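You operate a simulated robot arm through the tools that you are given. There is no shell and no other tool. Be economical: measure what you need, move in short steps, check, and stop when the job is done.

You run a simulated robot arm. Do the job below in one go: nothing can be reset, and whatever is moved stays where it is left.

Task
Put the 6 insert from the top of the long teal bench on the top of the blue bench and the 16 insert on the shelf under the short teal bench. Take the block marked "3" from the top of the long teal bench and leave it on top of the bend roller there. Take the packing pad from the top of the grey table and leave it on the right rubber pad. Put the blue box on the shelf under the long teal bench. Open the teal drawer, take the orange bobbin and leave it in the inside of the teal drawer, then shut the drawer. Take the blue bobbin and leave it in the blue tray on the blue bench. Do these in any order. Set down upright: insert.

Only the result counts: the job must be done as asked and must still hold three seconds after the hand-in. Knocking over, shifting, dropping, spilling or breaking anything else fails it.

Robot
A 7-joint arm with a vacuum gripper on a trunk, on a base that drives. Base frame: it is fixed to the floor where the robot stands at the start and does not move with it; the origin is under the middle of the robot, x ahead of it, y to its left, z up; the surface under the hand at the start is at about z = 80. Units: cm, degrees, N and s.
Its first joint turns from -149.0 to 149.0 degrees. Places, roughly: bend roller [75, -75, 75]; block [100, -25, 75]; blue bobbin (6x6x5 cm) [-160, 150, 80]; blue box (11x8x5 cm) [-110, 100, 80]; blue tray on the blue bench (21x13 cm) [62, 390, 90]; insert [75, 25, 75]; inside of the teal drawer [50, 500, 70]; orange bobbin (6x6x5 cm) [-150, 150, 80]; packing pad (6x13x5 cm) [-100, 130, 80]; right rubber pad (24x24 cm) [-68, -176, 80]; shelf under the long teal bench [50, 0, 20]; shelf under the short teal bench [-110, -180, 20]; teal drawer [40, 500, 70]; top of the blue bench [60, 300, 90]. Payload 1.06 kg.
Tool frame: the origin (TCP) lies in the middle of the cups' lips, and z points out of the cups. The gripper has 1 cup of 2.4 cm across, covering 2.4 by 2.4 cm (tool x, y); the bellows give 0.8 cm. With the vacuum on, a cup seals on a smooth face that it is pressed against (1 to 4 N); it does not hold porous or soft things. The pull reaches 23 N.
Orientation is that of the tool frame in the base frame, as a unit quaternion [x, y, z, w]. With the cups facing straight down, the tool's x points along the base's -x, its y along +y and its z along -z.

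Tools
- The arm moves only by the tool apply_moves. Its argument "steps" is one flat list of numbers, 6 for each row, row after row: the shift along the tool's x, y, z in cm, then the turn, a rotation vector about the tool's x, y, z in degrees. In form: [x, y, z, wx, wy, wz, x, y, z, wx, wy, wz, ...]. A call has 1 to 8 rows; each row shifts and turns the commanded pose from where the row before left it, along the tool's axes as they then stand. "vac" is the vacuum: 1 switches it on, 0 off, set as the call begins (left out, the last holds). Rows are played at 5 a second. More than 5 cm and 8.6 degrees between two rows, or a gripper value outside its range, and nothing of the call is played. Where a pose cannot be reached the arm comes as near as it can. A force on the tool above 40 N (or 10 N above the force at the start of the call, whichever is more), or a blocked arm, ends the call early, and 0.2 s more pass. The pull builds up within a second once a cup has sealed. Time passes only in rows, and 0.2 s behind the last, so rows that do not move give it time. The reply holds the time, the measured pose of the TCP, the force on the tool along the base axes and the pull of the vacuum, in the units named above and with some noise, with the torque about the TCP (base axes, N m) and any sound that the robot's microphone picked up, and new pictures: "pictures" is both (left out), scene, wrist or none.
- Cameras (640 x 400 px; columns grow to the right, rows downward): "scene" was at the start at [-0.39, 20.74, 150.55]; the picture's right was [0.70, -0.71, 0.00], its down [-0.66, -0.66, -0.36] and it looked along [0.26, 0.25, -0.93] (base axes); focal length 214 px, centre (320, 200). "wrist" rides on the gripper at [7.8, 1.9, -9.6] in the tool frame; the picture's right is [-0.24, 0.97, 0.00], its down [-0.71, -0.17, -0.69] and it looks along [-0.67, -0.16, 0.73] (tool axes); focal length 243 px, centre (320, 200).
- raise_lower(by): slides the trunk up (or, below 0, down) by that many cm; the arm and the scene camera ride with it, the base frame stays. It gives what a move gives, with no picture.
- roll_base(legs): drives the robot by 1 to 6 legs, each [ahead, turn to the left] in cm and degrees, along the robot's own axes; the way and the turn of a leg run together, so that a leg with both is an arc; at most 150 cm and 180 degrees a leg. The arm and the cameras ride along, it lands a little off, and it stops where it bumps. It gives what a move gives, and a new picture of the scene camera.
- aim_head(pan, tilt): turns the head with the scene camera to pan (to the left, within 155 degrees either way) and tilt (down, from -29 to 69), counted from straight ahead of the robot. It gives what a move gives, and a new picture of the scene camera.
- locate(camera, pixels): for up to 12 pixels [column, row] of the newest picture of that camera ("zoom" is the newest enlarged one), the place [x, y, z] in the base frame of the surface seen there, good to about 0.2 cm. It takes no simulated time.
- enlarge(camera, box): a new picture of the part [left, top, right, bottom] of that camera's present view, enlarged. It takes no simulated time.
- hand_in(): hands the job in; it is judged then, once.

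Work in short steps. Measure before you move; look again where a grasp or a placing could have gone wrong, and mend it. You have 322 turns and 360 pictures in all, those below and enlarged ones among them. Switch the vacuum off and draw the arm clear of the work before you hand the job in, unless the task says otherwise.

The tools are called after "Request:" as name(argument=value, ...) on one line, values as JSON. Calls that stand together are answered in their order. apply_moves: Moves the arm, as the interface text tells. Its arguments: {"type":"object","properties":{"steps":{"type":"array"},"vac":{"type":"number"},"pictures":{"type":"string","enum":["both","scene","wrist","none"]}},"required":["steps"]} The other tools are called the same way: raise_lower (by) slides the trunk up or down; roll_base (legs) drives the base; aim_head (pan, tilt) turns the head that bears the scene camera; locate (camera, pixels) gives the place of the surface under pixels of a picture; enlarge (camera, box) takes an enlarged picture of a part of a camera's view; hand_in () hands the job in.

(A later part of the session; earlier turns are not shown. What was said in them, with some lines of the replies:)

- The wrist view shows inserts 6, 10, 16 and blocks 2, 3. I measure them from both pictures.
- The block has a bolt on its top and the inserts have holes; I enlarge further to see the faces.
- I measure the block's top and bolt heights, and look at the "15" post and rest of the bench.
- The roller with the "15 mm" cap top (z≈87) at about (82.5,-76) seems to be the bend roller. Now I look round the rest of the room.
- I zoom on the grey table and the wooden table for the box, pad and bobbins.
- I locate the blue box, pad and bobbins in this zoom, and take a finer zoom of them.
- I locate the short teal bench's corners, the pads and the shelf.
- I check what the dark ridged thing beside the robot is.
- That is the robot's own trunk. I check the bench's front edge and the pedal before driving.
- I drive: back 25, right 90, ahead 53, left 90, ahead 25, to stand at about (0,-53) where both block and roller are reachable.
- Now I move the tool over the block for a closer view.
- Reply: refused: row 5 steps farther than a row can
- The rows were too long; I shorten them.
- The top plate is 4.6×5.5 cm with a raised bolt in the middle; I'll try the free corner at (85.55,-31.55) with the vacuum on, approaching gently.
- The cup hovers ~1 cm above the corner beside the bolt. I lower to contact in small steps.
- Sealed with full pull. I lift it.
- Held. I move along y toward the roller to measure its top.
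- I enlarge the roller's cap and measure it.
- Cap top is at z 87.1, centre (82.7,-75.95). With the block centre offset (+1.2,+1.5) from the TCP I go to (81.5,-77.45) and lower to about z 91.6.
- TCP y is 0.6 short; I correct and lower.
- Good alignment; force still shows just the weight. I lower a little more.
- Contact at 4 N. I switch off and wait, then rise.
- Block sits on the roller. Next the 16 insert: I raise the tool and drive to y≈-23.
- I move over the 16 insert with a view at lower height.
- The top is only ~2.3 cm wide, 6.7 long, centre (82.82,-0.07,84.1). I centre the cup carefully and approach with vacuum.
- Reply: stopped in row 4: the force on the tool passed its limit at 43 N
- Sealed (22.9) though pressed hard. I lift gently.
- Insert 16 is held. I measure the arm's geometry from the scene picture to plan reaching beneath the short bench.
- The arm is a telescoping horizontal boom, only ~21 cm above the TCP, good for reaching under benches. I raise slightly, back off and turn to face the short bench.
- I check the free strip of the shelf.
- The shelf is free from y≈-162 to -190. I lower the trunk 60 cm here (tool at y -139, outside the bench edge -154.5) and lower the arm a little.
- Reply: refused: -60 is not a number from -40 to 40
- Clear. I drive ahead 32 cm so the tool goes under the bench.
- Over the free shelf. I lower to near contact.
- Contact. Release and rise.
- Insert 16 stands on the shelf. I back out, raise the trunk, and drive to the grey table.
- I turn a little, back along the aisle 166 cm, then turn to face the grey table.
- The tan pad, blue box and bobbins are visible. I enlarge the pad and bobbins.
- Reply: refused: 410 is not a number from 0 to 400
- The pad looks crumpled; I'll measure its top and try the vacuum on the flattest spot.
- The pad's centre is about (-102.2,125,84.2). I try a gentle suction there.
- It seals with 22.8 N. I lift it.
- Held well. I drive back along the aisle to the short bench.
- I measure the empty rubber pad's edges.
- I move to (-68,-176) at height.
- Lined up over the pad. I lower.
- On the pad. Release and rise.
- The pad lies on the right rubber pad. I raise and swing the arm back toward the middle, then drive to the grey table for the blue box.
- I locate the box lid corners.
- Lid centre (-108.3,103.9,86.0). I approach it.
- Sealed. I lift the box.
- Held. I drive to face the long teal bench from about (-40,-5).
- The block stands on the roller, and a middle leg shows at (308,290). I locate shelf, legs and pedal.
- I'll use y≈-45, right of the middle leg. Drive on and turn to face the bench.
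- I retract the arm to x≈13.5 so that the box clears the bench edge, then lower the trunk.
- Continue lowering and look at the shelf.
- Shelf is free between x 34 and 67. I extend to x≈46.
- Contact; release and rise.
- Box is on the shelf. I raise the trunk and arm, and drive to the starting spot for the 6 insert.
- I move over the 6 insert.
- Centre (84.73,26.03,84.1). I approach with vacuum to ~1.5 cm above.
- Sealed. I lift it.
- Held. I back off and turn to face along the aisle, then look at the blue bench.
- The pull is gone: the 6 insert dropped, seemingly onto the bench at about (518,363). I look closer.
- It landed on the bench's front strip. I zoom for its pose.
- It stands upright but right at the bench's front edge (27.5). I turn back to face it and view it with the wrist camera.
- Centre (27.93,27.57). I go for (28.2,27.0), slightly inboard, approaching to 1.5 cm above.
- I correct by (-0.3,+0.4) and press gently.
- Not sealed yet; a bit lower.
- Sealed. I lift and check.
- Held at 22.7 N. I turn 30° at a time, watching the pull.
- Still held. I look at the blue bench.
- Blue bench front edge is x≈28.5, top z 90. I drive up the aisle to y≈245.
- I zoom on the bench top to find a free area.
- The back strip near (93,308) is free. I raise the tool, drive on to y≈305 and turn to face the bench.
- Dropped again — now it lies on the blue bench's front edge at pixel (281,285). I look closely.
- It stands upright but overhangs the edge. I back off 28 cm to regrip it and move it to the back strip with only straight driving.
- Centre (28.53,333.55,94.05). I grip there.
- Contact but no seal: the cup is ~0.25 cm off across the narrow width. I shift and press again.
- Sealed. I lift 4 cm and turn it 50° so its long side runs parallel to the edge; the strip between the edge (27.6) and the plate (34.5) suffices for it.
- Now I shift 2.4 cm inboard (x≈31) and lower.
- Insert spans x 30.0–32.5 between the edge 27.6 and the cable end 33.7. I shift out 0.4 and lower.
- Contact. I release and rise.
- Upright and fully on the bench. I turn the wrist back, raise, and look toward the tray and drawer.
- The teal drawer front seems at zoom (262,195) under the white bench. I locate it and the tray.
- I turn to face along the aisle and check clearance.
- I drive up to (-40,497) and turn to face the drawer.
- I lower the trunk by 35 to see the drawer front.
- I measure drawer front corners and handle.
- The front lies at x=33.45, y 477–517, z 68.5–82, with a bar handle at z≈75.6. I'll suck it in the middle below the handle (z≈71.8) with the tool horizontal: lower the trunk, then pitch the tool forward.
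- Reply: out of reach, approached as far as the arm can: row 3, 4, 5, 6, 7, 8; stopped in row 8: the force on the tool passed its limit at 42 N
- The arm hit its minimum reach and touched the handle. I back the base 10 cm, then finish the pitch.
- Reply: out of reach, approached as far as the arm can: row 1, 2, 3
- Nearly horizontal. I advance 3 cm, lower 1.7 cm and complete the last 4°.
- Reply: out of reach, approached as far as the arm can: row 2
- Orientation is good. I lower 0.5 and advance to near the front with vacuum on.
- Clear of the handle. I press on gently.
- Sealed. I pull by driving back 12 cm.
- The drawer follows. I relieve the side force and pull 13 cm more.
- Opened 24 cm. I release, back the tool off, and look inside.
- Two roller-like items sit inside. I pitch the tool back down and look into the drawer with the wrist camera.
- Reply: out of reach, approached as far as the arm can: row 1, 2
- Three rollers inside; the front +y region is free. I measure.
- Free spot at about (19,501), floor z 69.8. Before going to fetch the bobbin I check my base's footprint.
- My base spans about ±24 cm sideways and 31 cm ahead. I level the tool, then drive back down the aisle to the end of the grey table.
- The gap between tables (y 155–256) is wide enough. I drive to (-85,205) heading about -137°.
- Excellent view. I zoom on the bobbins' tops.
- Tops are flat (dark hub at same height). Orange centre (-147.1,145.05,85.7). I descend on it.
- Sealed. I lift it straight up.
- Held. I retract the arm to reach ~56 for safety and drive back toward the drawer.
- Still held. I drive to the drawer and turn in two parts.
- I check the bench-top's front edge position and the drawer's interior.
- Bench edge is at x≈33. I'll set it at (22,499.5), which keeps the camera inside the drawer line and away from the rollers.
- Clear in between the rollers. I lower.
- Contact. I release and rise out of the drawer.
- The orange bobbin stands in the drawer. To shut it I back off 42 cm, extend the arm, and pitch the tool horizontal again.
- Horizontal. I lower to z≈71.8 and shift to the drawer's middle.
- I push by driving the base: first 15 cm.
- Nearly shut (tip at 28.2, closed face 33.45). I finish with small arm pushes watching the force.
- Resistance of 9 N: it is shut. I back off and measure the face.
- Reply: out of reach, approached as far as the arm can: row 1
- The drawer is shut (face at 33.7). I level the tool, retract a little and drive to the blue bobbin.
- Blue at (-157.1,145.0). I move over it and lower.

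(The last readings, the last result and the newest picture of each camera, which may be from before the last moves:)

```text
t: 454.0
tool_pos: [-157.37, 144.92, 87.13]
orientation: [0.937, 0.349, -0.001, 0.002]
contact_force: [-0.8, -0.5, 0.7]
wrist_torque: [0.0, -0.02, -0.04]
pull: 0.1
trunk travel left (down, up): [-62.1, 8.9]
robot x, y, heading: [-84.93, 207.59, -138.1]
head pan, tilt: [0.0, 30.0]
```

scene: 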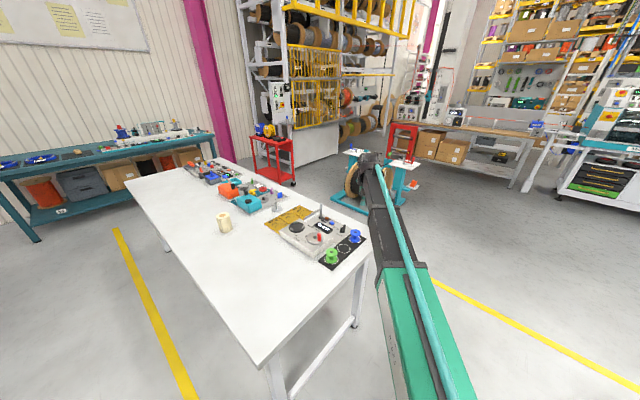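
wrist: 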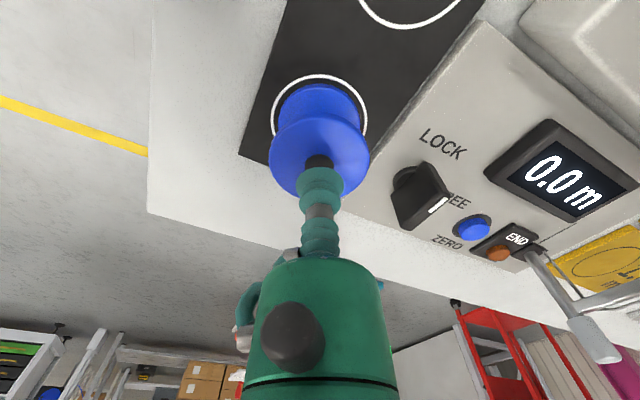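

Request:
apply_moves(steps=[0.15, 0, 0.8, 0, 0, 0, 0, 0, 0.4, 0, 0, 0, 0, 0, 0.2, 0, 0, 0, 0, 0, 0.1, 0, 0, 0, 0, 0, 0, 0, 0, 0, 0, 0, 0, 0, 0, 0], pictures="none")

```text
t: 455.4
tool_pos: [-157.14, 144.97, 85.78]
orientation: [0.937, 0.348, -0.001, 0.002]
contact_force: [0.0, 0.0, -0.1]
wrist_torque: [0.0, 0.0, 0.0]
pull: 22.9
trunk travel left (down, up): [-62.1, 8.9]
robot x, y, heading: [-84.93, 207.43, -137.9]
head pan, tilt: [0.0, 30.0]
```

Sealed; I lift and retract.

Request:
apply_moves(steps=[0, 0, -1, 0, 0, 0, 0, 0, -4, 0, 0, 0, 0, 0, -5, 0, 0, 0, 0, 0, -5, 0, 0, 0, 0, 0, -5, 0, 0, 0, 0, 0, -5, 0, 0, 0, 4.5, 0, 0, 0, 0, 0, 4.5, 0, 0, 0, 0, 0], pictures="none")

Request:
apply_moves(steps=[4.5, 0, 0, 0, 0, 0, 4.5, 0, 0, 0, 0, 0, 4.5, 0, 0, 0, 0, 0, 4.5, 0, 0, 0, 0, 0, 4.5, 0, 0, 0, 0, 0, 4.5, 0, 0, 0, 0, 0], pictures="wrist")

```text
t: 457.2
tool_pos: [-150.12, 151.26, 110.53]
orientation: [0.937, 0.35, -0.002, 0.003]
contact_force: [0.1, 0.1, -0.5]
wrist_torque: [0.01, -0.04, 0.02]
pull: 22.4
trunk travel left (down, up): [-62.1, 8.9]
robot x, y, heading: [-85.08, 207.96, -137.8]
head pan, tilt: [0.0, 30.0]
```

```text
t: 458.6
tool_pos: [-129.53, 168.84, 110.54]
orientation: [0.937, 0.348, -0.002, 0.002]
contact_force: [0.3, -0.2, -0.5]
wrist_torque: [-0.02, 0.01, 0.01]
pull: 23.3
trunk travel left (down, up): [-62.1, 8.9]
robot x, y, heading: [-85.47, 207.65, -137.9]
head pan, tilt: [0.0, 30.0]
```

wrist: 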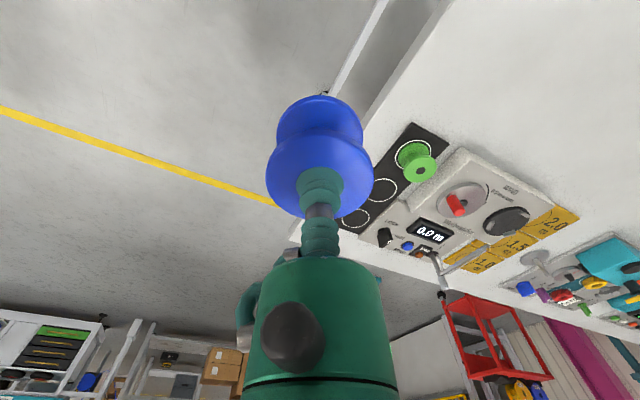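

Held. I drive to (-20,390) facing the blue bench, turning in parts.

Request:
roll_base(legs=[[0, -9], [-55, 0], [0, -65], [0, -66], [77, 0], [77, 0]])

Request:
aim_head(pan=-60, tilt=40)

```text
t: 475.8
tool_pos: [-1.98, 447.9, 110.51]
orientation: [-0.637, 0.771, 0.002, 0.001]
contact_force: [-0.6, -0.4, -0.7]
wrist_torque: [0.01, -0.03, -0.02]
pull: 22.9
trunk travel left (down, up): [-62.1, 8.9]
robot x, y, heading: [-12.74, 390.13, 80.3]
head pan, tilt: [0.0, 30.0]
```

scene: 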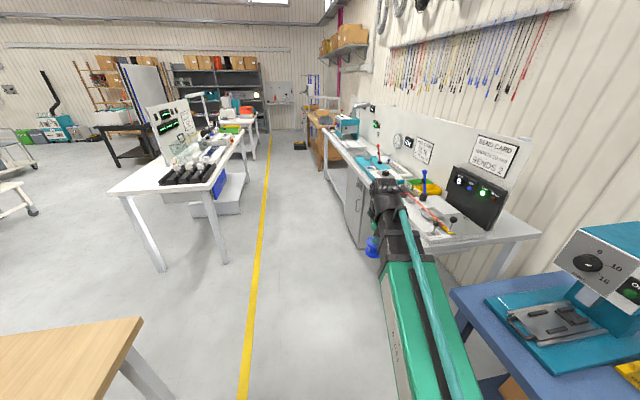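

```text
t: 477.1
tool_pos: [-2.05, 447.89, 110.52]
orientation: [-0.636, 0.771, 0.003, -0.001]
contact_force: [0.7, 0.6, -1.2]
wrist_torque: [-0.05, -0.01, 0.01]
pull: 22.7
trunk travel left (down, up): [-62.1, 8.9]
robot x, y, heading: [-12.99, 389.71, 80.2]
head pan, tilt: [-60.0, 40.0]
```

scene: 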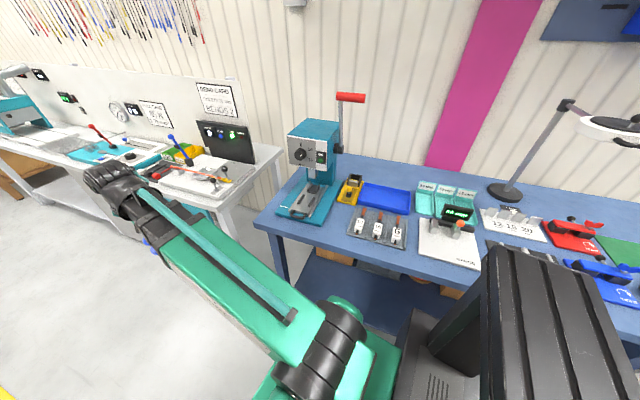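

The press may be close to the arm's arc; I check its position.

Request:
locate(camera="scene", pixels=[[300, 145], [325, 165], [292, 212], [330, 185], [360, 98], [340, 130], [345, 185], [363, 190], [408, 205], [385, 197], [400, 190], [372, 183]])

```text
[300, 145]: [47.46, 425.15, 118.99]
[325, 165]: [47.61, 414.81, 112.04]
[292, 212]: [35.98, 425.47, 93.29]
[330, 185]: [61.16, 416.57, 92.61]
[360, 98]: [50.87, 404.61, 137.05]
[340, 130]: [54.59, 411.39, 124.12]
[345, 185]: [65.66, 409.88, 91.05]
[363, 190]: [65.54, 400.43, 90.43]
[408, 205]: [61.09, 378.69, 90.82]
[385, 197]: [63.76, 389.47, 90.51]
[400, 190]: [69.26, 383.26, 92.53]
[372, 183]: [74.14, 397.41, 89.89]
```

The press head begins at x=47, so I turn the other way round (left 280°) to keep the arm clear.

Request:
roll_base(legs=[[0, 93], [0, 93], [0, 93]])

Request:
apply_moves(steps=[0, 0, 0, 0, 0, 0], pictures="wrist")

```text
t: 489.3
tool_pos: [45.87, 387.67, 110.64]
orientation: [0.022, 1.0, 0.002, 0.002]
contact_force: [0.1, 0.9, 0.0]
wrist_torque: [0.05, -0.01, -0.01]
pull: 22.7
trunk travel left (down, up): [-62.1, 8.9]
robot x, y, heading: [-13.19, 390.18, -1.1]
head pan, tilt: [-60.0, 40.0]
```

scene: 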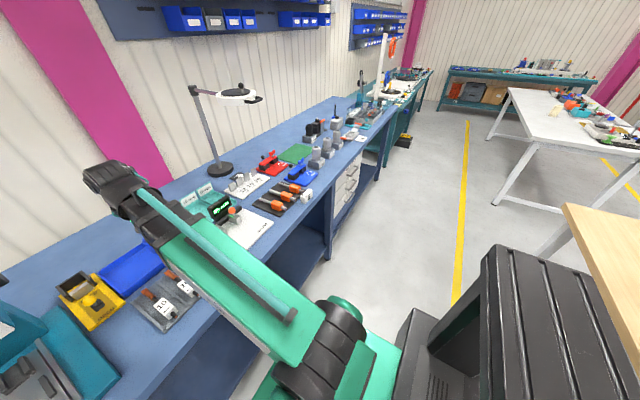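

```text
t: 489.7
tool_pos: [45.79, 387.71, 110.55]
orientation: [0.021, 1.0, 0.002, 0.002]
contact_force: [-0.1, 0.5, -0.8]
wrist_torque: [0.0, -0.02, 0.04]
pull: 23.2
trunk travel left (down, up): [-62.1, 8.9]
robot x, y, heading: [-13.22, 390.19, -0.9]
head pan, tilt: [-60.0, 40.0]
```

wrist: 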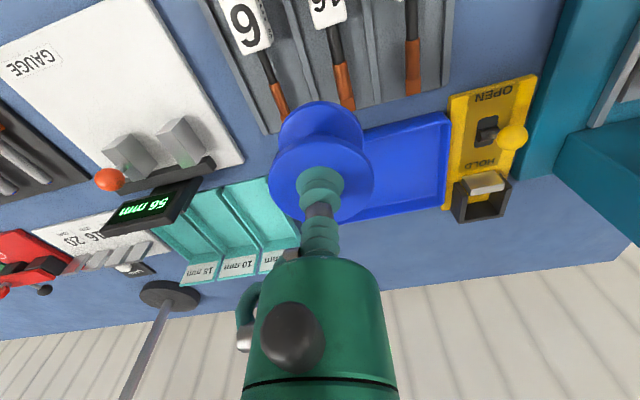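

I measure the tray.

Request:
locate(camera="wrist", pixels=[[440, 120], [440, 200], [380, 215], [400, 160], [380, 135], [365, 210], [375, 128], [450, 160]])

```text
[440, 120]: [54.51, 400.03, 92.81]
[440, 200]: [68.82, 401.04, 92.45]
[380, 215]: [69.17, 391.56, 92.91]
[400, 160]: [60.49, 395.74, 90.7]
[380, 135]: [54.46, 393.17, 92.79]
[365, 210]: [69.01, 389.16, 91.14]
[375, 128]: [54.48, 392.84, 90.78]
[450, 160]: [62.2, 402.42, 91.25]
```

Tray floor z≈90.6, centre about (61.8,390.5). I move above it and lower.

Request:
apply_moves(steps=[-3.96, 0.86, 0, 0, 0, 0, -3.96, 0.86, 0, 0, 0, 0, -3.96, 0.86, 0, 0, 0, 0, -3.96, 0.86, 0, 0, 0, 0, 0, 0, 4.5, 0, 0, 0, 0, 0, 4, 0, 0, 0], pictures="both")

```text
t: 491.1
tool_pos: [61.96, 390.31, 102.07]
orientation: [0.021, 1.0, 0.002, 0.002]
contact_force: [-0.4, -0.1, -1.0]
wrist_torque: [0.01, -0.02, 0.01]
pull: 23.1
trunk travel left (down, up): [-62.1, 8.9]
robot x, y, heading: [-12.86, 389.65, -0.9]
head pan, tilt: [-60.0, 40.0]
```

scene: 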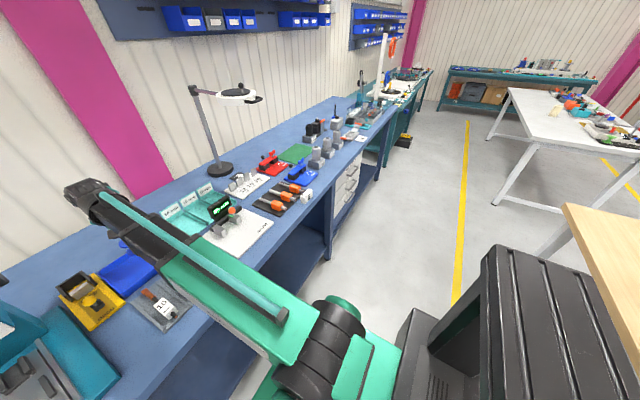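
wrist: 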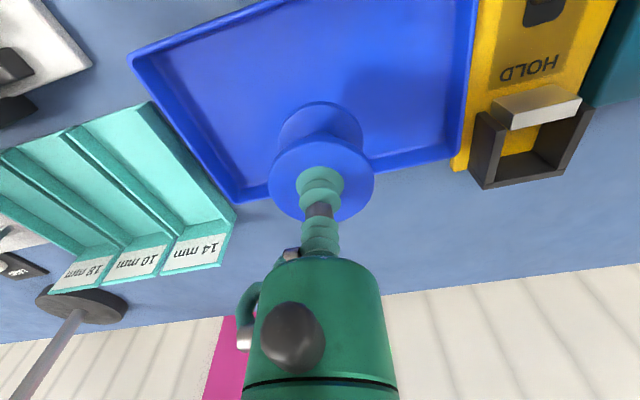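

Request:
apply_moves(steps=[0, 0, 4, 0, 0, 0, 0, 0, 1.8, 0, 0, 0], pictures="wrist")

Request:
apply_moves(steps=[0, 0, 0.3, 0, 0, 0, 0, 0, 0.2, 0, 0, 0], pictures="none")

```text
t: 491.7
tool_pos: [62.01, 390.42, 96.22]
orientation: [0.022, 1.0, 0.002, 0.001]
contact_force: [-0.7, 0.4, -1.0]
wrist_torque: [0.03, 0.05, 0.0]
pull: 22.8
trunk travel left (down, up): [-62.1, 8.9]
robot x, y, heading: [-13.23, 389.98, -0.9]
head pan, tilt: [-60.0, 40.0]
```

wrist: 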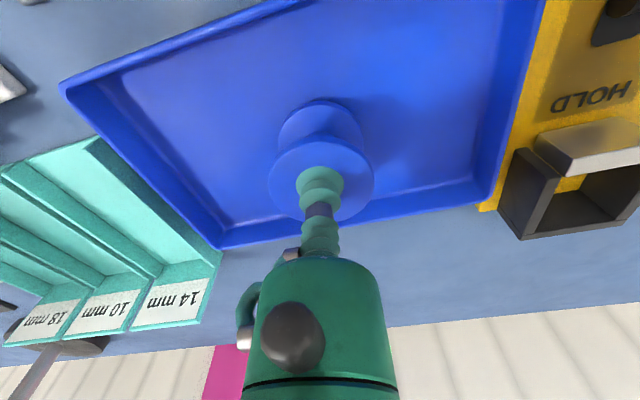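

```text
t: 492.3
tool_pos: [62.0, 390.53, 95.77]
orientation: [0.021, 1.0, 0.001, 0.002]
contact_force: [-0.2, -0.2, 0.2]
wrist_torque: [-0.02, 0.0, 0.0]
pull: 22.8
trunk travel left (down, up): [-62.1, 8.9]
robot x, y, heading: [-13.12, 389.47, -1.0]
head pan, tilt: [-60.0, 40.0]
```

Request:
apply_moves(steps=[0, 0, 0.2, 0, 0, 0, 0, 0, 0, 0, 0, 0], pictures="none")

Request:
apply_moves(steps=[0, 0, 0.12, 0, 0, 0, 0, 0, 0, 0, 0, 0], pictures="none")

```text
t: 492.9
tool_pos: [61.9, 390.42, 95.64]
orientation: [0.02, 1.0, 0.002, 0.002]
contact_force: [0.0, -0.2, -0.1]
wrist_torque: [0.02, 0.04, 0.0]
pull: 23.1
trunk travel left (down, up): [-62.1, 8.9]
robot x, y, heading: [-13.12, 389.9, -1.4]
head pan, tilt: [-60.0, 40.0]
```

```text
t: 493.5
tool_pos: [62.05, 390.51, 95.46]
orientation: [0.021, 1.0, 0.003, 0.002]
contact_force: [-0.7, -0.6, -1.7]
wrist_torque: [-0.01, 0.0, -0.01]
pull: 22.7
trunk travel left (down, up): [-62.1, 8.9]
robot x, y, heading: [-12.81, 390.08, -0.7]
head pan, tilt: [-60.0, 40.0]
```

Request:
apply_moves(steps=[0, 0, 0.15, 0, 0, 0, 0, 0, 0, 0, 0, 0], pictures="none")

```text
t: 494.1
tool_pos: [61.8, 390.45, 95.36]
orientation: [0.021, 1.0, 0.002, 0.003]
contact_force: [0.8, 0.4, 5.8]
wrist_torque: [-0.01, 0.02, -0.01]
pull: 23.1
trunk travel left (down, up): [-62.1, 8.9]
robot x, y, heading: [-12.98, 390.12, -1.0]
head pan, tilt: [-60.0, 40.0]
```

Contact. I release and rise.

Request:
apply_moves(steps=[0, 0, 0, 0, 0, 0, 0, 0, 0, 0, 0, 0, 0, 0, 0, 0, 0, 0, 0, 0, 0, 0, 0, 0, 0, 0, -0.5, 0, 0, 0, 0, 0, -3, 0, 0, 0, 0, 0, -5, 0, 0, 0, 0, 0, -5, 0, 0, 0], vac=0, pictures="wrist")

Request:
apply_moves(steps=[4.5, 0, 0, 0, 0, 0, 4.5, 0, 0, 0, 0, 0, 4.5, 0, 0, 0, 0, 0, 4.5, 0, 0, 0, 0, 0], pictures="none")

Request:
roll_base(legs=[[-25, 0]])

```text
t: 495.9
tool_pos: [61.94, 390.72, 109.06]
orientation: [0.021, 1.0, 0.002, 0.002]
contact_force: [0.9, 0.3, -0.7]
wrist_torque: [-0.01, 0.02, -0.01]
pull: 0.0
trunk travel left (down, up): [-62.1, 8.9]
robot x, y, heading: [-13.51, 390.15, -1.1]
head pan, tilt: [-60.0, 40.0]
```

wrist: 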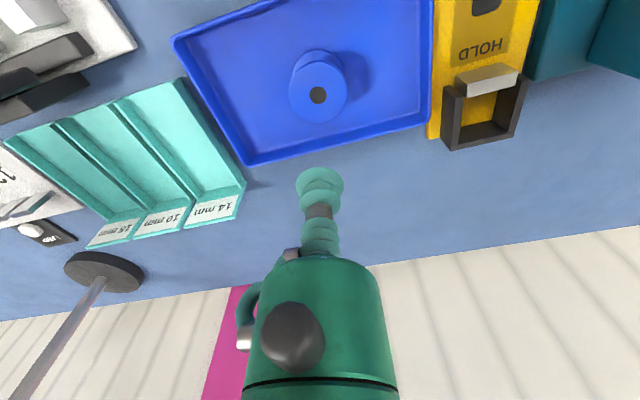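

```text
t: 496.9
tool_pos: [43.87, 391.08, 108.99]
orientation: [0.022, 1.0, 0.002, 0.002]
contact_force: [-0.7, -0.1, -0.3]
wrist_torque: [0.03, 0.0, 0.01]
pull: 0.0
trunk travel left (down, up): [-62.1, 8.9]
robot x, y, heading: [-13.24, 390.02, -1.2]
head pan, tilt: [-60.0, 40.0]
```

```text
t: 498.7
tool_pos: [18.51, 391.73, 108.94]
orientation: [0.02, 1.0, 0.002, 0.002]
contact_force: [-0.6, -0.1, 0.8]
wrist_torque: [0.0, -0.03, 0.0]
pull: 0.1
trunk travel left (down, up): [-62.1, 8.9]
robot x, y, heading: [-38.79, 390.38, -0.7]
head pan, tilt: [-60.0, 40.0]
```

scene: 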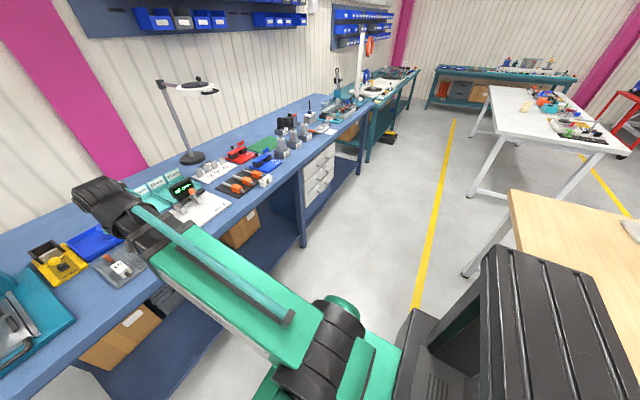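

All jobs are done: the 6 insert is upright on the blue bench at (264,178), the vacuum is off and the arm is clear. I hand in.

Request:
hand_in()

```text
The job is handed in.
```

I did every part of the job and handed it in. The vacuum is off and the arm is clear of the work.

The 6 insert came off the cup twice on the way to the blue bench. It landed upright each time, first on the long teal bench and then on the blue bench. I gripped it again and set it fully on the blue bench top, near the front edge. I saw nothing else shift.
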